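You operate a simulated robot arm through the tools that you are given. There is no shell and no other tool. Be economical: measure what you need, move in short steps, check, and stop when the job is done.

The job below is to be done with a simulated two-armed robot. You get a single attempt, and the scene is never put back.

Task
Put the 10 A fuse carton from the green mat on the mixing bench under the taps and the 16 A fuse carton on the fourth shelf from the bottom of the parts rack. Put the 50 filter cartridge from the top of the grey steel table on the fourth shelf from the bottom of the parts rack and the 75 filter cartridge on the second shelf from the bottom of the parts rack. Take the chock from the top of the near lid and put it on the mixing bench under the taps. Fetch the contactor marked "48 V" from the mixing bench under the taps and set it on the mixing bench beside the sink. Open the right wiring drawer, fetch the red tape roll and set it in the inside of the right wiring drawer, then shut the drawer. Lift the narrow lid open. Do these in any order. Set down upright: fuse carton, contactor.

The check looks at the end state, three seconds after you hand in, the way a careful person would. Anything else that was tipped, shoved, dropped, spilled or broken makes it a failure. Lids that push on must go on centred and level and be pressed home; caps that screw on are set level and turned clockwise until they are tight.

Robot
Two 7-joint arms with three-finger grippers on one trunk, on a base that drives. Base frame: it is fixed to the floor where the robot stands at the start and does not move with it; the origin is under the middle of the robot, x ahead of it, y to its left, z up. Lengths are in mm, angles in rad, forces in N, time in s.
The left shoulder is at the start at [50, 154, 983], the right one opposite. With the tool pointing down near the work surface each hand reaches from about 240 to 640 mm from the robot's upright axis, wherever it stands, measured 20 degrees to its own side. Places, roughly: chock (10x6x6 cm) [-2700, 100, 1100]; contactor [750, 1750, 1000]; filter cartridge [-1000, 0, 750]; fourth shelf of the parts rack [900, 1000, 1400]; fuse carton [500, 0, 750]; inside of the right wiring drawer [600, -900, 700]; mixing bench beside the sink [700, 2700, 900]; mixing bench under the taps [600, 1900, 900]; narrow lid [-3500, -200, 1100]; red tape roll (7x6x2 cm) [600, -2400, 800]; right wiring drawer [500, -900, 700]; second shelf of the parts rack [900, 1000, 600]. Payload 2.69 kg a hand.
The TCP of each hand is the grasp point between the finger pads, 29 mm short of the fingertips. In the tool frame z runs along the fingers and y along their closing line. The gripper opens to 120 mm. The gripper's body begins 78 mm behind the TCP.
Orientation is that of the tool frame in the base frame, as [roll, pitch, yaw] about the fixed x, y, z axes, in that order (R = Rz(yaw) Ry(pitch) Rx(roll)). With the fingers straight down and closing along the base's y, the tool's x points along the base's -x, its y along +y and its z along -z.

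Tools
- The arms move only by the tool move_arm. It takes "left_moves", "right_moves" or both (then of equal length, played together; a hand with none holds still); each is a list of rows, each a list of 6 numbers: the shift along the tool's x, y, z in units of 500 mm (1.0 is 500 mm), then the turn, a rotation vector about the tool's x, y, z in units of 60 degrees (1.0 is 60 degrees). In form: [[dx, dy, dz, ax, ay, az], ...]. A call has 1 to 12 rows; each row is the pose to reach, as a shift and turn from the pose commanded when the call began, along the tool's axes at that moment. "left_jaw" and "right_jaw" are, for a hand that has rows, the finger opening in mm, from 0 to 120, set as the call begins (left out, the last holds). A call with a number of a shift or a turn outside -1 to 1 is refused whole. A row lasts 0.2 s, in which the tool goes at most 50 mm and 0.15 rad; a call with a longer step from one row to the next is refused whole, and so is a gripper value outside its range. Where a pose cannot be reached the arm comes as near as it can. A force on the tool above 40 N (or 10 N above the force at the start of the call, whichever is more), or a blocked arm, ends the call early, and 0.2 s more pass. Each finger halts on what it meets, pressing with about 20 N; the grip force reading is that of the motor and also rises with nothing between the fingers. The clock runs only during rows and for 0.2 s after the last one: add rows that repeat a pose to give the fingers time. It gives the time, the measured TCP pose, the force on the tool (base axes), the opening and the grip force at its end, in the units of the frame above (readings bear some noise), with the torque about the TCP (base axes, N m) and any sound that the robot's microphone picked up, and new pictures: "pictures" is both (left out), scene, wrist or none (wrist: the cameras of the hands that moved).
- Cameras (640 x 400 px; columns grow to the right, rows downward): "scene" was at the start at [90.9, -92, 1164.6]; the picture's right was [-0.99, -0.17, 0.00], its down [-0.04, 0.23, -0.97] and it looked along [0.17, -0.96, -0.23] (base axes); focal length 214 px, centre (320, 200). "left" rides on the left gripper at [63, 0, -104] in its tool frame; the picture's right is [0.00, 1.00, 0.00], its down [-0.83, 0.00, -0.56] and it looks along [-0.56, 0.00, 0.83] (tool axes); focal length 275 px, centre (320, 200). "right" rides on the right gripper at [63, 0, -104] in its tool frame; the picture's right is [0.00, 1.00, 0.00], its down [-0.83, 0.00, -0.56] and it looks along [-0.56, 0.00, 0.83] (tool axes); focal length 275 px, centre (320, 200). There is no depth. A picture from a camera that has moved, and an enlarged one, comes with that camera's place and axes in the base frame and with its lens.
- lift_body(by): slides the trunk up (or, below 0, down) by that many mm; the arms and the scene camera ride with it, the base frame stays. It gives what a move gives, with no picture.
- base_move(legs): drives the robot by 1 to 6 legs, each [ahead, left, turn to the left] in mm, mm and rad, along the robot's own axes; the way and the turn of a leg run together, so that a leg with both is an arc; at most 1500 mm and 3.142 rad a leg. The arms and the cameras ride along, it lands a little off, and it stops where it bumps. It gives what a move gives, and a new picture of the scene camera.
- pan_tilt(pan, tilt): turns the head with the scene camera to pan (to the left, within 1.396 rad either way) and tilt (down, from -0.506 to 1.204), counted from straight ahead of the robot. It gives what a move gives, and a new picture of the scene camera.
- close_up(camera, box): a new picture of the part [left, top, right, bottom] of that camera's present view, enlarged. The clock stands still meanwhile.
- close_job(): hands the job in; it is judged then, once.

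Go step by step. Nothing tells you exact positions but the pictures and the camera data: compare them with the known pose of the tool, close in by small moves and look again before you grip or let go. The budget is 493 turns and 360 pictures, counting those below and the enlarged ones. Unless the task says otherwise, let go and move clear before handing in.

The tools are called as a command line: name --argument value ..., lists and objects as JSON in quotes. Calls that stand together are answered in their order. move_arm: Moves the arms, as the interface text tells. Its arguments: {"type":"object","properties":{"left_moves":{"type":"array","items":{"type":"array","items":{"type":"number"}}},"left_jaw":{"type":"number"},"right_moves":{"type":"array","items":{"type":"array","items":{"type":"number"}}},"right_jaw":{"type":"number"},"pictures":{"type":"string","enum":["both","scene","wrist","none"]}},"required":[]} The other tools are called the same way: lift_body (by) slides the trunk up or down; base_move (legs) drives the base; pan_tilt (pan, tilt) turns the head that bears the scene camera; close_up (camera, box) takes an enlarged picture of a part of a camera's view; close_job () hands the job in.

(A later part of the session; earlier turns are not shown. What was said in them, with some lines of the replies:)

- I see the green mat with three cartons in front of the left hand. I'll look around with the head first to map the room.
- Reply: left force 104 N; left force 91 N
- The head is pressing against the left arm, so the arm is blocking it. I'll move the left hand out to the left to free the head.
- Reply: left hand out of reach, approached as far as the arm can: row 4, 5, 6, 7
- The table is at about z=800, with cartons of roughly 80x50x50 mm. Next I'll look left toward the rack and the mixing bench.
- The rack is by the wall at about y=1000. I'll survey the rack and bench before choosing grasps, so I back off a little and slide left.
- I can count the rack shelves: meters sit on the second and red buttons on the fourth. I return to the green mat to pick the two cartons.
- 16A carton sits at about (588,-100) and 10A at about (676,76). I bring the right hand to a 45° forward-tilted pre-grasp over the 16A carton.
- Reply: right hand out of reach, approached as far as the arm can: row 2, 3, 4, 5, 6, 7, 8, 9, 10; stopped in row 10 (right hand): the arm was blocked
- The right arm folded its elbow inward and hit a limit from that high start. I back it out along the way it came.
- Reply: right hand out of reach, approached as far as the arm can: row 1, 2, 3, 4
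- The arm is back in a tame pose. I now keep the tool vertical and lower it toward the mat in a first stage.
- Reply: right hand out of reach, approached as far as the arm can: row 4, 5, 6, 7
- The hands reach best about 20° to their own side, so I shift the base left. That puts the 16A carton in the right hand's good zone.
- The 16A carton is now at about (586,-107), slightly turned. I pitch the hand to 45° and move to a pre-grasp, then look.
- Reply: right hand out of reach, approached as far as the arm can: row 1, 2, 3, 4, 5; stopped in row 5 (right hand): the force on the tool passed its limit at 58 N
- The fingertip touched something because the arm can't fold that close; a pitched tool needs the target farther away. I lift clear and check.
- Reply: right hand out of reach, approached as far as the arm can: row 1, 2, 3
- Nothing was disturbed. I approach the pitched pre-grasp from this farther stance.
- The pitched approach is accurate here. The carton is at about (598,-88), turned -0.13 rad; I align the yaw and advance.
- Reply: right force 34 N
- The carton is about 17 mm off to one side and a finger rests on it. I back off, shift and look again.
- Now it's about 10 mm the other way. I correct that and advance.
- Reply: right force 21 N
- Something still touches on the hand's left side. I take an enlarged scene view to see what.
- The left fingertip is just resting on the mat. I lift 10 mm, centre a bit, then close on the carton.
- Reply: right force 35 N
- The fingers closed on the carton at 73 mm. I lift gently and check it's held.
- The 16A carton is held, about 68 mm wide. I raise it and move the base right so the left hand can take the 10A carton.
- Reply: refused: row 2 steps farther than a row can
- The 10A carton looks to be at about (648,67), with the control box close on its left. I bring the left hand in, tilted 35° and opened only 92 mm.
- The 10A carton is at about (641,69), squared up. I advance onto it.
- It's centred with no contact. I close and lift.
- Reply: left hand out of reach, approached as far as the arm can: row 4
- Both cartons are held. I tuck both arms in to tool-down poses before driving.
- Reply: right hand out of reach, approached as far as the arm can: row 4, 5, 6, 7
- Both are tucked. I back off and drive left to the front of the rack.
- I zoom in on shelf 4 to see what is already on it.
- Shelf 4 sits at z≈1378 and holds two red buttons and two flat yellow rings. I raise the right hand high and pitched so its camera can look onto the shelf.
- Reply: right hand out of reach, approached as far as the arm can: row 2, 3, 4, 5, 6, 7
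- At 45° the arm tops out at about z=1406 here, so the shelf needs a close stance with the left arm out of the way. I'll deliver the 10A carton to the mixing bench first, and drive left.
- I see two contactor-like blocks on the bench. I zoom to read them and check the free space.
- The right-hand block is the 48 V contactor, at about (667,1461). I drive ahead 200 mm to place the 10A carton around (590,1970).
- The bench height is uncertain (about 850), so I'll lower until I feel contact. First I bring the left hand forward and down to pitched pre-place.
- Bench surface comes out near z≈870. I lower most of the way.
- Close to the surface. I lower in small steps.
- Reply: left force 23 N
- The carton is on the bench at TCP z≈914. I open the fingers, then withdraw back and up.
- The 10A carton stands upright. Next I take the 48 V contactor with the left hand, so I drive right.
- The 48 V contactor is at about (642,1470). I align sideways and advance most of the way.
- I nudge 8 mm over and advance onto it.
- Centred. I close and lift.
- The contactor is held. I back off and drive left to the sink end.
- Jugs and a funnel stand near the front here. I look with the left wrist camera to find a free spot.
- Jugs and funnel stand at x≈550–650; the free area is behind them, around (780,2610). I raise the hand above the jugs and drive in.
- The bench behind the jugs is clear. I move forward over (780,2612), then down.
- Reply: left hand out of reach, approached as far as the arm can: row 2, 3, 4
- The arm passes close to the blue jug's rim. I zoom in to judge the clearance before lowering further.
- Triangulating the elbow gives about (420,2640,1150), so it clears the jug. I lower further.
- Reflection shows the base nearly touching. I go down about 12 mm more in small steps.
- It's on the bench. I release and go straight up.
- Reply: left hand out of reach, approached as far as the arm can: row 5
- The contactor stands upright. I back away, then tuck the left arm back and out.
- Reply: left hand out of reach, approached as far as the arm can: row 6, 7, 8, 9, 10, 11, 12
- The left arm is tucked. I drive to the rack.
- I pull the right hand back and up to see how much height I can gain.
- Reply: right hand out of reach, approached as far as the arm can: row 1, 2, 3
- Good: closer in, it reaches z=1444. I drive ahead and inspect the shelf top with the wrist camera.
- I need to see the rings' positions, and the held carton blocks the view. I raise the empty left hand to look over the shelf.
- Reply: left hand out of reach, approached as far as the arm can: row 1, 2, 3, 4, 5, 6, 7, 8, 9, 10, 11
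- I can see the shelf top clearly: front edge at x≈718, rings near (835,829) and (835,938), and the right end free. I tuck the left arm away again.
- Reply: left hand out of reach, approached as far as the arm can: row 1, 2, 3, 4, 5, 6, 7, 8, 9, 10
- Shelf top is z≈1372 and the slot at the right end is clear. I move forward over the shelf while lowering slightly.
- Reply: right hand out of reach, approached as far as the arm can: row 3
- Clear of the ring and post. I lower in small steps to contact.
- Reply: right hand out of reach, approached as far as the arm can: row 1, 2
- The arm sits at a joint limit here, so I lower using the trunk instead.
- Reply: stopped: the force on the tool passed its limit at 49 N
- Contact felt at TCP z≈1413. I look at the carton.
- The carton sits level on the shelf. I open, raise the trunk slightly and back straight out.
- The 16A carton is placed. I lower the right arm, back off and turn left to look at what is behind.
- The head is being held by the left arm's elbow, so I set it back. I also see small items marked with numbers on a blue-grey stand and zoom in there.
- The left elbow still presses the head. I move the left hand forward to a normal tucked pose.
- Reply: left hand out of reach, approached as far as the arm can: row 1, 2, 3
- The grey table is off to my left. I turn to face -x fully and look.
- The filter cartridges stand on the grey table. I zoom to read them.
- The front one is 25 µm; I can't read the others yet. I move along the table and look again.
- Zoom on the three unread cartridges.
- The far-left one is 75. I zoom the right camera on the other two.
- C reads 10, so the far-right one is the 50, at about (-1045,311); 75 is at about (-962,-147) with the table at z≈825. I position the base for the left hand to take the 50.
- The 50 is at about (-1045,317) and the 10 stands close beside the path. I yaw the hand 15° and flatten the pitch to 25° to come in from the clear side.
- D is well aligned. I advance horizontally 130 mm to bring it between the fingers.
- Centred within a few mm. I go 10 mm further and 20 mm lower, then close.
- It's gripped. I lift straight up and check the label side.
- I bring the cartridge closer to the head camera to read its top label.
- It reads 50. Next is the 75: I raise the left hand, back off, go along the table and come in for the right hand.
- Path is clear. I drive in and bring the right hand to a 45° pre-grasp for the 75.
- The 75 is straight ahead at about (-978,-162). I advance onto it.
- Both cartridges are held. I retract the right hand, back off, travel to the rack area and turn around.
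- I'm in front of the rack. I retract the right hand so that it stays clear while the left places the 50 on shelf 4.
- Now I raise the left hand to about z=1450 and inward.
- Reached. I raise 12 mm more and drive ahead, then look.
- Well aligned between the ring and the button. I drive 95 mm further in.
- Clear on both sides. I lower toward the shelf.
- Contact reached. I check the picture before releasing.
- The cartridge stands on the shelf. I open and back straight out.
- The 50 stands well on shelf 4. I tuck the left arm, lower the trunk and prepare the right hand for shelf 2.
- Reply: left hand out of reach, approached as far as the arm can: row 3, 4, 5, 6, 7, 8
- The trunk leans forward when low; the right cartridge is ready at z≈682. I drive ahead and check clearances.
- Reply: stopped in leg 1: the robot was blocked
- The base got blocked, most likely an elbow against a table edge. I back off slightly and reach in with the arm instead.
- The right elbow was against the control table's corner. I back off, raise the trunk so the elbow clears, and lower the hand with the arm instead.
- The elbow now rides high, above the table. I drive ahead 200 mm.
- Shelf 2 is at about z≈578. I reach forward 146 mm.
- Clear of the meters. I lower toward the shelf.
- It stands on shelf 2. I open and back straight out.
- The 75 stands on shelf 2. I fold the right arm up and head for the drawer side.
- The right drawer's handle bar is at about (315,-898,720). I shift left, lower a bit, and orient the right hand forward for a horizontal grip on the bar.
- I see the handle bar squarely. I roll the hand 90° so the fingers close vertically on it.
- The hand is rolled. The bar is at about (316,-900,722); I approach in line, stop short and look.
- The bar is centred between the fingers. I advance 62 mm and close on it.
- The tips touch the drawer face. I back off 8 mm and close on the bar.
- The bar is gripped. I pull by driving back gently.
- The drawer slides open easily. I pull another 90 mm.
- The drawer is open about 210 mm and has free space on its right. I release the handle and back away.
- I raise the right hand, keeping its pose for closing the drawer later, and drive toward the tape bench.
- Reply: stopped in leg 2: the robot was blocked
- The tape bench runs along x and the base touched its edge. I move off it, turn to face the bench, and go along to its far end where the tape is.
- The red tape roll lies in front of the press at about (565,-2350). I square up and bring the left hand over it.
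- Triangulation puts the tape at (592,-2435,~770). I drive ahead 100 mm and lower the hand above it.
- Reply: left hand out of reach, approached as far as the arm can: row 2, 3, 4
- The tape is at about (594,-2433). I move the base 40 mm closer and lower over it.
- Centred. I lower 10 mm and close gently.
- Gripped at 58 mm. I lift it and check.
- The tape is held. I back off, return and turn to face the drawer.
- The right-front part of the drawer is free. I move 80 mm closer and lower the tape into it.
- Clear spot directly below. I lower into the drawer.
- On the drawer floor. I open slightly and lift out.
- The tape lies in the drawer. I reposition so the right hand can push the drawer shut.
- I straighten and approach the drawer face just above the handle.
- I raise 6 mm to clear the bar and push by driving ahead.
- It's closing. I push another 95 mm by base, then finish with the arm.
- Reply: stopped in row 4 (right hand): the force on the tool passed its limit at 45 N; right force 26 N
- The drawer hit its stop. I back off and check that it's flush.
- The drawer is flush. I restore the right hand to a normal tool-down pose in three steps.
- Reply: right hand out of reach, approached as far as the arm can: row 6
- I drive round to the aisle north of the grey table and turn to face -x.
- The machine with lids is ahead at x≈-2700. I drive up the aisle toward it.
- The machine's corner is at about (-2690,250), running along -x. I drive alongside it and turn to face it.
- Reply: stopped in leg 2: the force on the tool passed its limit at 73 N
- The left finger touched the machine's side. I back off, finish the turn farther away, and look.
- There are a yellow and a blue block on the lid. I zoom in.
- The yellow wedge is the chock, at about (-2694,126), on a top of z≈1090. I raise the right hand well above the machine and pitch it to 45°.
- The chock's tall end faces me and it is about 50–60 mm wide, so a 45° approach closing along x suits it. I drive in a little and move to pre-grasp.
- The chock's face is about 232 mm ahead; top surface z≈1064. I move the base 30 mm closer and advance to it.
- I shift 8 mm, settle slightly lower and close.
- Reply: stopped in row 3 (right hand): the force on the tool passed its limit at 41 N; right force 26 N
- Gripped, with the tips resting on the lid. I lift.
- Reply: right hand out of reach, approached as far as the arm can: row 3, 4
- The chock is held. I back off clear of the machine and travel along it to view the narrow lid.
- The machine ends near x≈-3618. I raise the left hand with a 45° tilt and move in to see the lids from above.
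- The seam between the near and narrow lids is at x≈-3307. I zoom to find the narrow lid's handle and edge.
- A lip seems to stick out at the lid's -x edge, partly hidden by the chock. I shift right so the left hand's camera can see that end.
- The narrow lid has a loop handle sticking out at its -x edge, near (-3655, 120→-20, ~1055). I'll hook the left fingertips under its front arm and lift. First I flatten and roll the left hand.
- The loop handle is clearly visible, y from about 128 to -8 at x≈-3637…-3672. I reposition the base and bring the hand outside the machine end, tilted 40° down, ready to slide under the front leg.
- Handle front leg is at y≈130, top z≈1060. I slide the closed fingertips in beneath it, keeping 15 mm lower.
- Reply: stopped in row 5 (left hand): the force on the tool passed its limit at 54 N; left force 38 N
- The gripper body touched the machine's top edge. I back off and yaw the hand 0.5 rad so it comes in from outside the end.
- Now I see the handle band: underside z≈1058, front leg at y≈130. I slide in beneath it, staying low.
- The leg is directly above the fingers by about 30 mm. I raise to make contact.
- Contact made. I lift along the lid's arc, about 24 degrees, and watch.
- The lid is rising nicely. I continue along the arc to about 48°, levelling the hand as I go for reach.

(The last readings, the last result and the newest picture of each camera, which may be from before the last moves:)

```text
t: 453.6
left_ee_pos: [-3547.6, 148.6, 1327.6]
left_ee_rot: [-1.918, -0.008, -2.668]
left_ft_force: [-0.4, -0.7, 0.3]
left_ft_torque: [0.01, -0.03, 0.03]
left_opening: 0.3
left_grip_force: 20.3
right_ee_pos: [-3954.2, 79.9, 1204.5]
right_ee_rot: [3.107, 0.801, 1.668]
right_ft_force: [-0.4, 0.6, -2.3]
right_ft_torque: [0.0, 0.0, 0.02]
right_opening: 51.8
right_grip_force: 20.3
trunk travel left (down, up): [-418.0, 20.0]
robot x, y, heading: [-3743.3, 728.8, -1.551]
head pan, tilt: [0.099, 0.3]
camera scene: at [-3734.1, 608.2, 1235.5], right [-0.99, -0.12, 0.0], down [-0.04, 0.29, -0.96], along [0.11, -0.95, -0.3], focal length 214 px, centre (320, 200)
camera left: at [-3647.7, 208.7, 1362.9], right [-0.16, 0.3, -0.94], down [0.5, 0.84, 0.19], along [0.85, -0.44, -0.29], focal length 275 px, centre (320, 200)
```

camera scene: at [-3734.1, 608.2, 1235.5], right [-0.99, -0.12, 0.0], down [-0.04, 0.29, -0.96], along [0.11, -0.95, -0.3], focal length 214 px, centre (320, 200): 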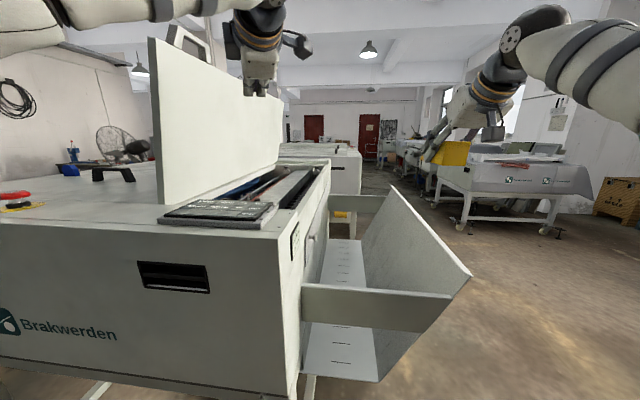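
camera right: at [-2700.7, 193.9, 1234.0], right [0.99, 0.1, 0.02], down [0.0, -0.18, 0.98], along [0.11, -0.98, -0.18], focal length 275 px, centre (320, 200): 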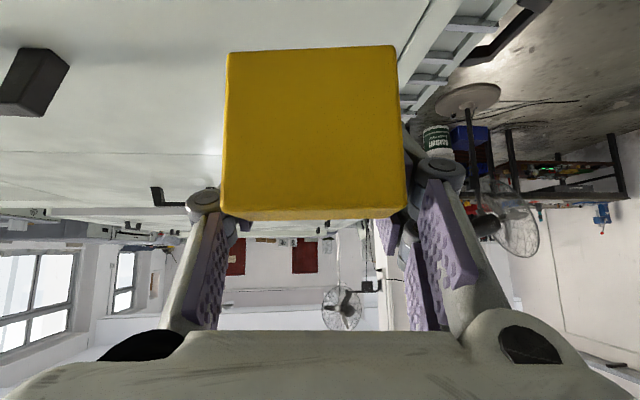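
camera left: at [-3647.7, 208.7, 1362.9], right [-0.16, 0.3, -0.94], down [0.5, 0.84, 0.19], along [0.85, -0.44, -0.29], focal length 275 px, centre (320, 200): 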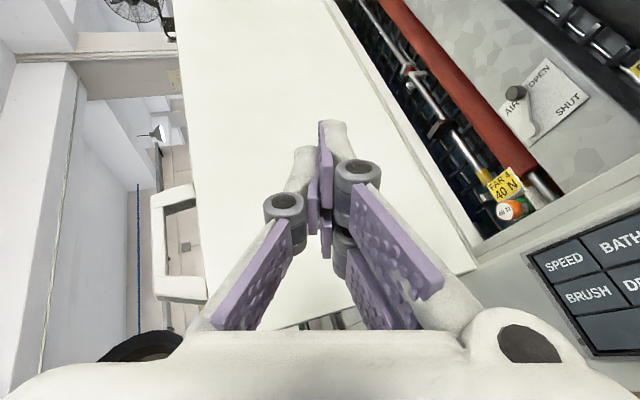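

The lid has swung up and stands open by itself. I back away and verify it stays.

base_move --legs '[[-380, 0, 0]]'

```text
t: 456.1
left_ee_pos: [-3554.1, 532.1, 1327.0]
left_ee_rot: [-1.921, -0.008, -2.665]
left_ft_force: [0.1, 0.1, -0.5]
left_ft_torque: [0.02, -0.02, -0.02]
left_opening: 0.0
left_grip_force: 19.8
right_ee_pos: [-3961.4, 460.5, 1205.1]
right_ee_rot: [3.106, 0.8, 1.67]
right_ft_force: [-1.0, -0.2, -1.7]
right_ft_torque: [-0.02, -0.04, -0.01]
right_opening: 51.8
right_grip_force: 20.2
trunk travel left (down, up): [-418.0, 20.0]
robot x, y, heading: [-3753.8, 1111.4, -1.551]
head pan, tilt: [0.099, 0.3]
camera scene: at [-3742.1, 990.4, 1235.5], right [-0.99, -0.12, 0.0], down [-0.04, 0.29, -0.96], along [0.12, -0.95, -0.3], focal length 214 px, centre (320, 200)
```

scene: 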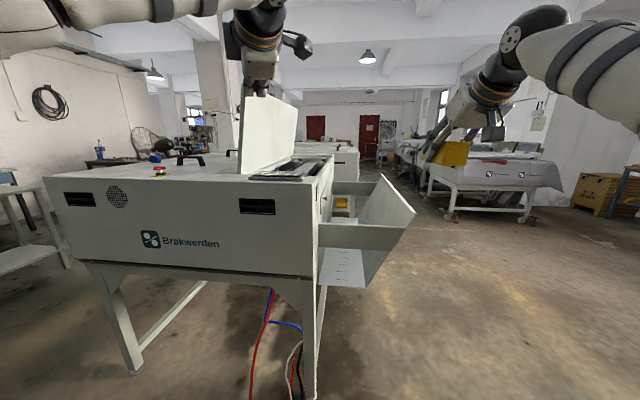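

The lid stays open. Now I carry the chock back toward the mixing bench.

base_move --legs '[[0, 0, 1.551], [0, -320, 0], [1500, 0, 0], [1500, 0, 0], [450, 0, 0]]'

```text
t: 479.3
left_ee_pos: [284.5, 1169.0, 1326.4]
left_ee_rot: [-1.92, -0.009, -1.075]
left_ft_force: [-0.1, 0.9, 0.0]
left_ft_torque: [0.05, -0.03, 0.01]
left_opening: 0.1
left_grip_force: 19.9
right_ee_pos: [363.2, 764.0, 1203.9]
right_ee_rot: [3.106, 0.802, -3.023]
right_ft_force: [-0.1, -0.4, -3.3]
right_ft_torque: [0.0, -0.01, -0.01]
right_opening: 51.7
right_grip_force: 19.6
trunk travel left (down, up): [-418.0, 20.0]
robot x, y, heading: [-292.1, 954.0, 0.044]
head pan, tilt: [0.099, 0.3]
camera scene: at [-172.2, 971.9, 1235.5], right [0.14, -0.99, 0.0], down [-0.29, -0.04, -0.96], along [0.95, 0.14, -0.3], focal length 214 px, centre (320, 200)
```

scene: 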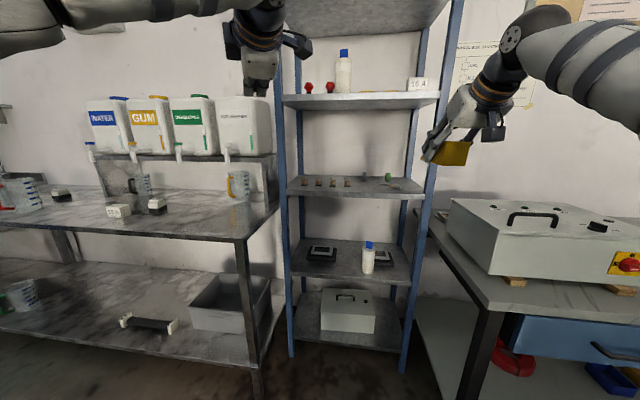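

base_move --legs '[[0, 955, -0.044], [225, 0, 0]]'

close_up --camera "right" --box '[0, 0, 640, 400]'

```text
t: 488.3
left_ee_pos: [497.2, 2096.6, 1328.0]
left_ee_rot: [-1.92, -0.01, -1.123]
left_ft_force: [0.6, -0.1, -0.5]
left_ft_torque: [-0.02, -0.02, 0.02]
left_opening: 0.2
left_grip_force: 19.7
right_ee_pos: [557.7, 1686.3, 1204.0]
right_ee_rot: [3.108, 0.801, -3.07]
right_ft_force: [0.1, 0.0, -1.7]
right_ft_torque: [-0.04, -0.02, -0.01]
right_opening: 52.0
right_grip_force: 20.1
trunk travel left (down, up): [-418.0, 20.0]
robot x, y, heading: [-87.5, 1909.2, -0.004]
head pan, tilt: [0.099, 0.3]
camera scene: at [33.2, 1920.1, 1235.5], right [0.1, -1.0, 0.0], down [-0.29, -0.03, -0.96], along [0.95, 0.09, -0.3], focal length 214 px, centre (320, 200)
```

scene: 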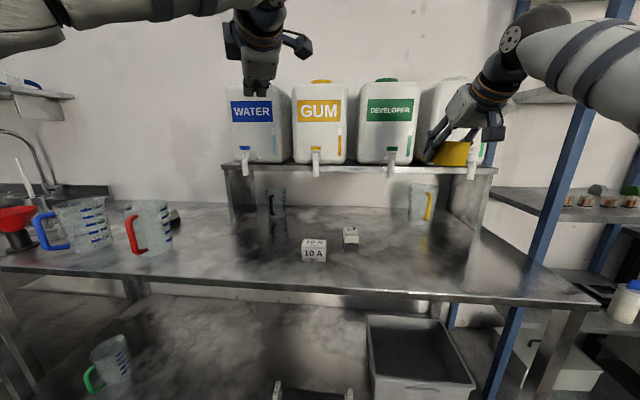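

```text
1.00 times, centred on (320, 200) of right (not enlarged: the box is as wide or as high as the picture)
camera zoom: at [438.9, 1673.3, 1232.2], right [-0.1, 0.99, 0.02], down [0.18, 0.0, 0.98], along [0.98, 0.1, -0.18], focal length 275 px, centre (320, 200)
```

zoom: 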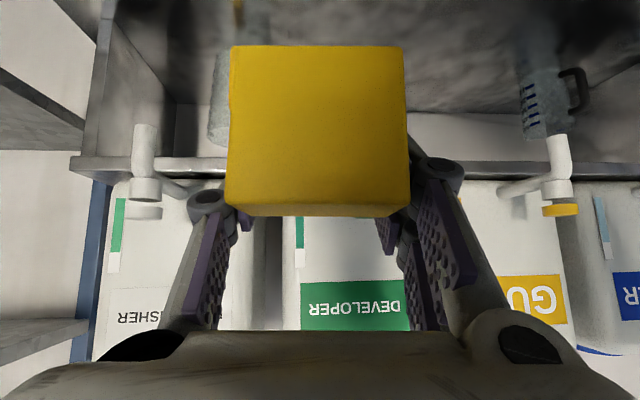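

The bench spot around (585,1700) is clear. I lower the chock 250 mm.

move_arm --right_moves '[[0.054, 0, 0.064, 0, 0, 0], [0.108, 0, 0.128, 0, 0, 0], [0.162, 0, 0.192, 0, 0, 0], [0.216, 0, 0.256, 0, 0, 0], [0.27, 0, 0.32, 0, 0, 0], [0.324, 0, 0.384, 0, 0, 0]]' --pictures "wrist"

```text
t: 489.7
left_ee_pos: [497.7, 2096.1, 1326.7]
left_ee_rot: [-1.92, -0.008, -1.121]
left_ft_force: [-0.1, 0.7, -0.8]
left_ft_torque: [0.02, 0.0, 0.02]
left_opening: 0.0
left_grip_force: 20.1
right_ee_pos: [581.6, 1697.6, 954.7]
right_ee_rot: [3.108, 0.8, -3.069]
right_ft_force: [0.4, -0.2, -2.4]
right_ft_torque: [0.01, -0.02, -0.01]
right_opening: 51.7
right_grip_force: 20.3
trunk travel left (down, up): [-418.0, 20.0]
robot x, y, heading: [-87.9, 1911.0, -0.002]
head pan, tilt: [0.099, 0.3]
camera right: at [463.9, 1684.0, 982.5], right [-0.1, 0.99, 0.02], down [0.18, 0.0, 0.98], along [0.98, 0.1, -0.18], focal length 275 px, centre (320, 200)
```

right: 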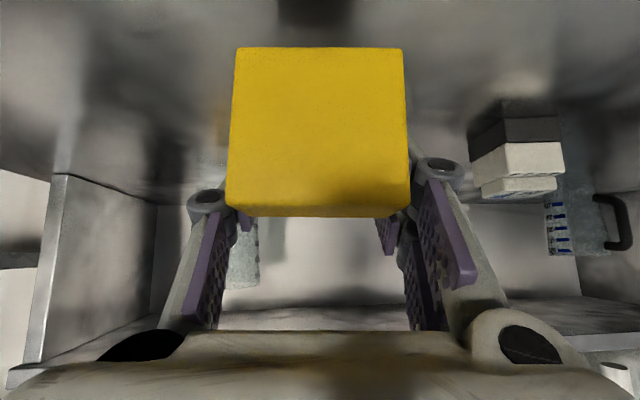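

move_arm --right_moves '[[0.0215, 0, 0.021, 0, 0, 0], [0.036, 0, 0.035, 0, 0, 0], [0.043, 0, 0.0417, 0, 0, 0]]' --pictures "none"

```text
t: 490.5
left_ee_pos: [497.0, 2094.6, 1327.1]
left_ee_rot: [-1.92, -0.009, -1.124]
left_ft_force: [-1.0, 0.2, 0.9]
left_ft_torque: [0.0, 0.0, -0.03]
left_opening: 0.3
left_grip_force: 20.3
right_ee_pos: [581.8, 1695.6, 924.5]
right_ee_rot: [3.108, 0.802, -3.069]
right_ft_force: [0.4, 0.3, -1.8]
right_ft_torque: [-0.01, -0.01, 0.03]
right_opening: 51.8
right_grip_force: 19.9
trunk travel left (down, up): [-418.0, 20.0]
robot x, y, heading: [-86.0, 1911.4, 0.0]
head pan, tilt: [0.099, 0.3]
```

move_arm --right_moves '[[0.007, 0, 0.007, 0, 0, 0], [0.0144, 0, 0.0139, 0, 0, 0]]' --pictures "none"

```text
t: 491.1
left_ee_pos: [496.2, 2095.1, 1328.0]
left_ee_rot: [-1.921, -0.009, -1.122]
left_ft_force: [0.2, -0.2, 0.4]
left_ft_torque: [-0.01, 0.0, -0.02]
left_opening: 0.0
left_grip_force: 20.1
right_ee_pos: [581.0, 1697.2, 916.2]
right_ee_rot: [3.107, 0.8, -3.069]
right_ft_force: [-0.6, 0.5, -1.2]
right_ft_torque: [-0.01, -0.01, 0.0]
right_opening: 51.7
right_grip_force: 19.9
trunk travel left (down, up): [-418.0, 20.0]
robot x, y, heading: [-89.7, 1910.3, -0.005]
head pan, tilt: [0.099, 0.3]
```

move_arm --right_moves '[[0.006, 0, 0.0055, 0, 0, 0], [0.011, 0, 0.0105, 0, 0, 0], [0.011, 0, 0.0105, 0, 0, 0]]' --pictures "wrist"

```text
t: 491.9
left_ee_pos: [494.1, 2096.1, 1329.5]
left_ee_rot: [-1.917, -0.012, -1.124]
left_ft_force: [0.3, -0.1, -0.6]
left_ft_torque: [0.05, 0.04, -0.02]
left_opening: 0.2
left_grip_force: 19.7
right_ee_pos: [579.4, 1696.7, 915.3]
right_ee_rot: [3.104, 0.811, -3.071]
right_ft_force: [2.6, -2.4, 26.3]
right_ft_torque: [0.02, 0.24, -0.01]
right_opening: 51.7
right_grip_force: 19.8
trunk travel left (down, up): [-418.0, 20.0]
robot x, y, heading: [-85.6, 1911.4, -0.004]
head pan, tilt: [0.099, 0.3]
camera right: at [461.5, 1683.2, 940.7], right [-0.1, 0.99, 0.02], down [0.17, 0.0, 0.99], along [0.98, 0.1, -0.17], focal length 275 px, centre (320, 200)
```

right: 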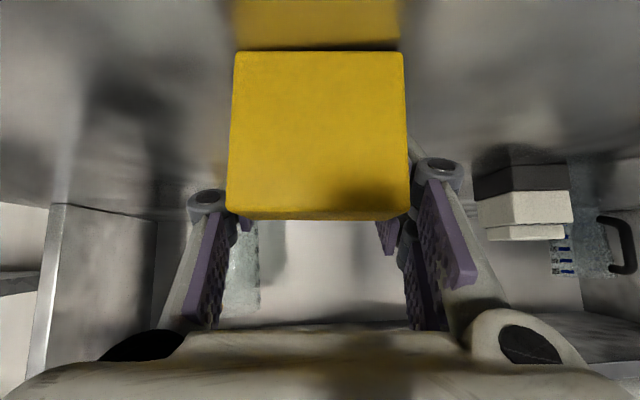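

The chock is on the bench. I release and withdraw back and up.

move_arm --right_moves '[[-0.004, 0, -0.004, 0, 0, 0], [-0.004, 0, -0.004, 0, 0, 0]]' --right_jaw 76 --pictures "none"

move_arm --right_moves '[[0, 0, -0.06, 0, 0, 0], [0, 0, -0.14, 0, 0, 0], [0, 0, -0.22, 0, 0, 0], [-0.03, 0, -0.3, 0, 0, 0], [-0.06, 0, -0.38, 0, 0, 0]]' --pictures "both"

```text
t: 492.5
left_ee_pos: [497.0, 2094.5, 1326.2]
left_ee_rot: [-1.921, -0.008, -1.121]
left_ft_force: [0.9, 0.4, -0.5]
left_ft_torque: [0.0, -0.04, 0.01]
left_opening: 0.0
left_grip_force: 19.7
right_ee_pos: [578.4, 1696.4, 908.1]
right_ee_rot: [3.107, 0.798, -3.068]
right_ft_force: [5.0, 0.3, 9.8]
right_ft_torque: [0.41, -0.05, -0.19]
right_opening: 80.6
right_grip_force: 1.3
trunk travel left (down, up): [-418.0, 20.0]
robot x, y, heading: [-85.8, 1909.2, -0.003]
head pan, tilt: [0.099, 0.3]
```

```text
t: 493.7
left_ee_pos: [496.0, 2095.2, 1328.9]
left_ee_rot: [-1.917, -0.009, -1.123]
left_ft_force: [-0.4, 0.4, 0.5]
left_ft_torque: [0.0, -0.01, 0.02]
left_opening: 0.0
left_grip_force: 19.8
right_ee_pos: [464.2, 1679.9, 1068.3]
right_ee_rot: [3.106, 0.801, -3.069]
right_ft_force: [-0.9, -1.0, -0.8]
right_ft_torque: [0.01, 0.01, -0.04]
right_opening: 75.8
right_grip_force: 0.0
trunk travel left (down, up): [-418.0, 20.0]
robot x, y, heading: [-84.5, 1913.3, -0.001]
head pan, tilt: [0.099, 0.3]
camera scene: at [31.9, 1920.2, 1235.6], right [0.1, -1.0, 0.0], down [-0.29, -0.03, -0.96], along [0.95, 0.09, -0.29], focal length 214 px, centre (320, 200)
camera right: at [346.1, 1667.0, 1095.4], right [-0.1, 0.99, 0.02], down [0.18, 0.0, 0.98], along [0.98, 0.1, -0.18], focal length 275 px, centre (320, 200)
```

scene: 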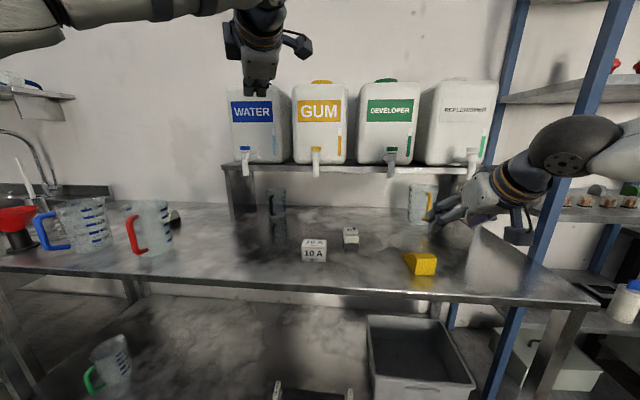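
right: 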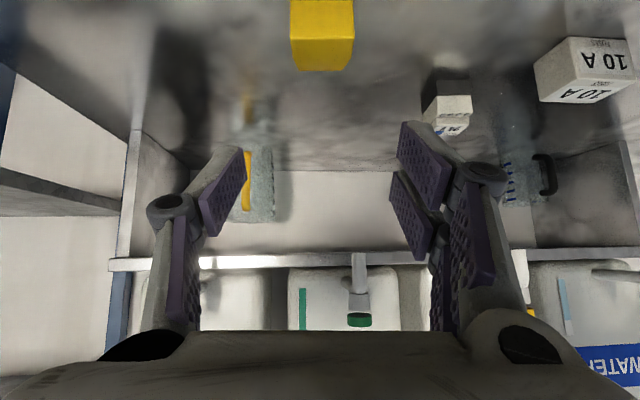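

Everything on the bench stands as intended. I back away and hand in.

base_move --legs '[[-250, 0, 0]]'

```text
t: 495.5
left_ee_pos: [244.4, 2094.8, 1328.0]
left_ee_rot: [-1.919, -0.008, -1.122]
left_ft_force: [0.0, 0.5, 0.4]
left_ft_torque: [-0.02, -0.02, 0.02]
left_opening: 0.0
left_grip_force: 20.3
right_ee_pos: [213.2, 1682.2, 1066.5]
right_ee_rot: [3.107, 0.801, -3.07]
right_ft_force: [0.1, -0.5, -0.4]
right_ft_torque: [-0.03, -0.04, 0.01]
right_opening: 75.8
right_grip_force: 0.0
trunk travel left (down, up): [-418.0, 20.0]
robot x, y, heading: [-339.4, 1916.2, -0.005]
head pan, tilt: [0.099, 0.3]
camera scene: at [-220.2, 1921.2, 1235.5], right [0.09, -1.0, 0.0], down [-0.29, -0.03, -0.96], along [0.95, 0.09, -0.3], focal length 214 px, centre (320, 200)
```

scene: 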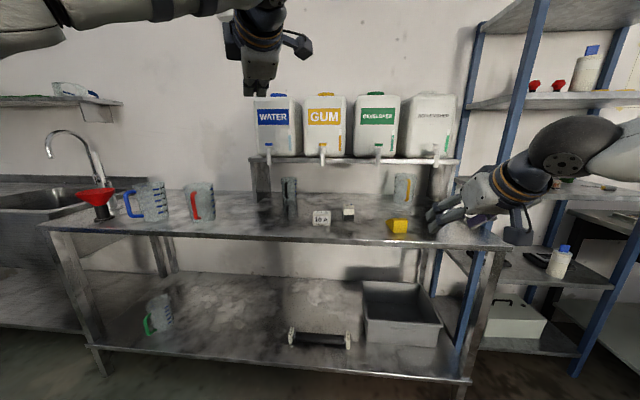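

All placements are done, the drawer is shut and the lid is open; handing in.

close_job

```text
The job is handed in.
```

I finished all the tasks and handed the job in; the result of the check has not come back.

- **Fuse cartons:** the 10 A carton is upright on the bench under the taps, and the 16 A carton is on the fourth shelf.
- **Filter cartridges:** the 50 is on the fourth shelf and the 75 is on the second.
- **Chock:** it is on the bench under the taps.
- **48 V contactor:** it is upright beside the sink, behind the jugs.
- **Red tape roll:** it is inside the right wiring drawer, which is shut.
- **Narrow lid:** it is standing open by itself.

There were a few light bumps along the way:

- A finger nudged the 16 A carton on the mat before I gripped it.
- A finger and the gripper body each touched the side or edge of the lidded machine.
- The base or an elbow touched the control table corner and the tape bench.

I saw nothing tipped, shoved or displaced afterwards.
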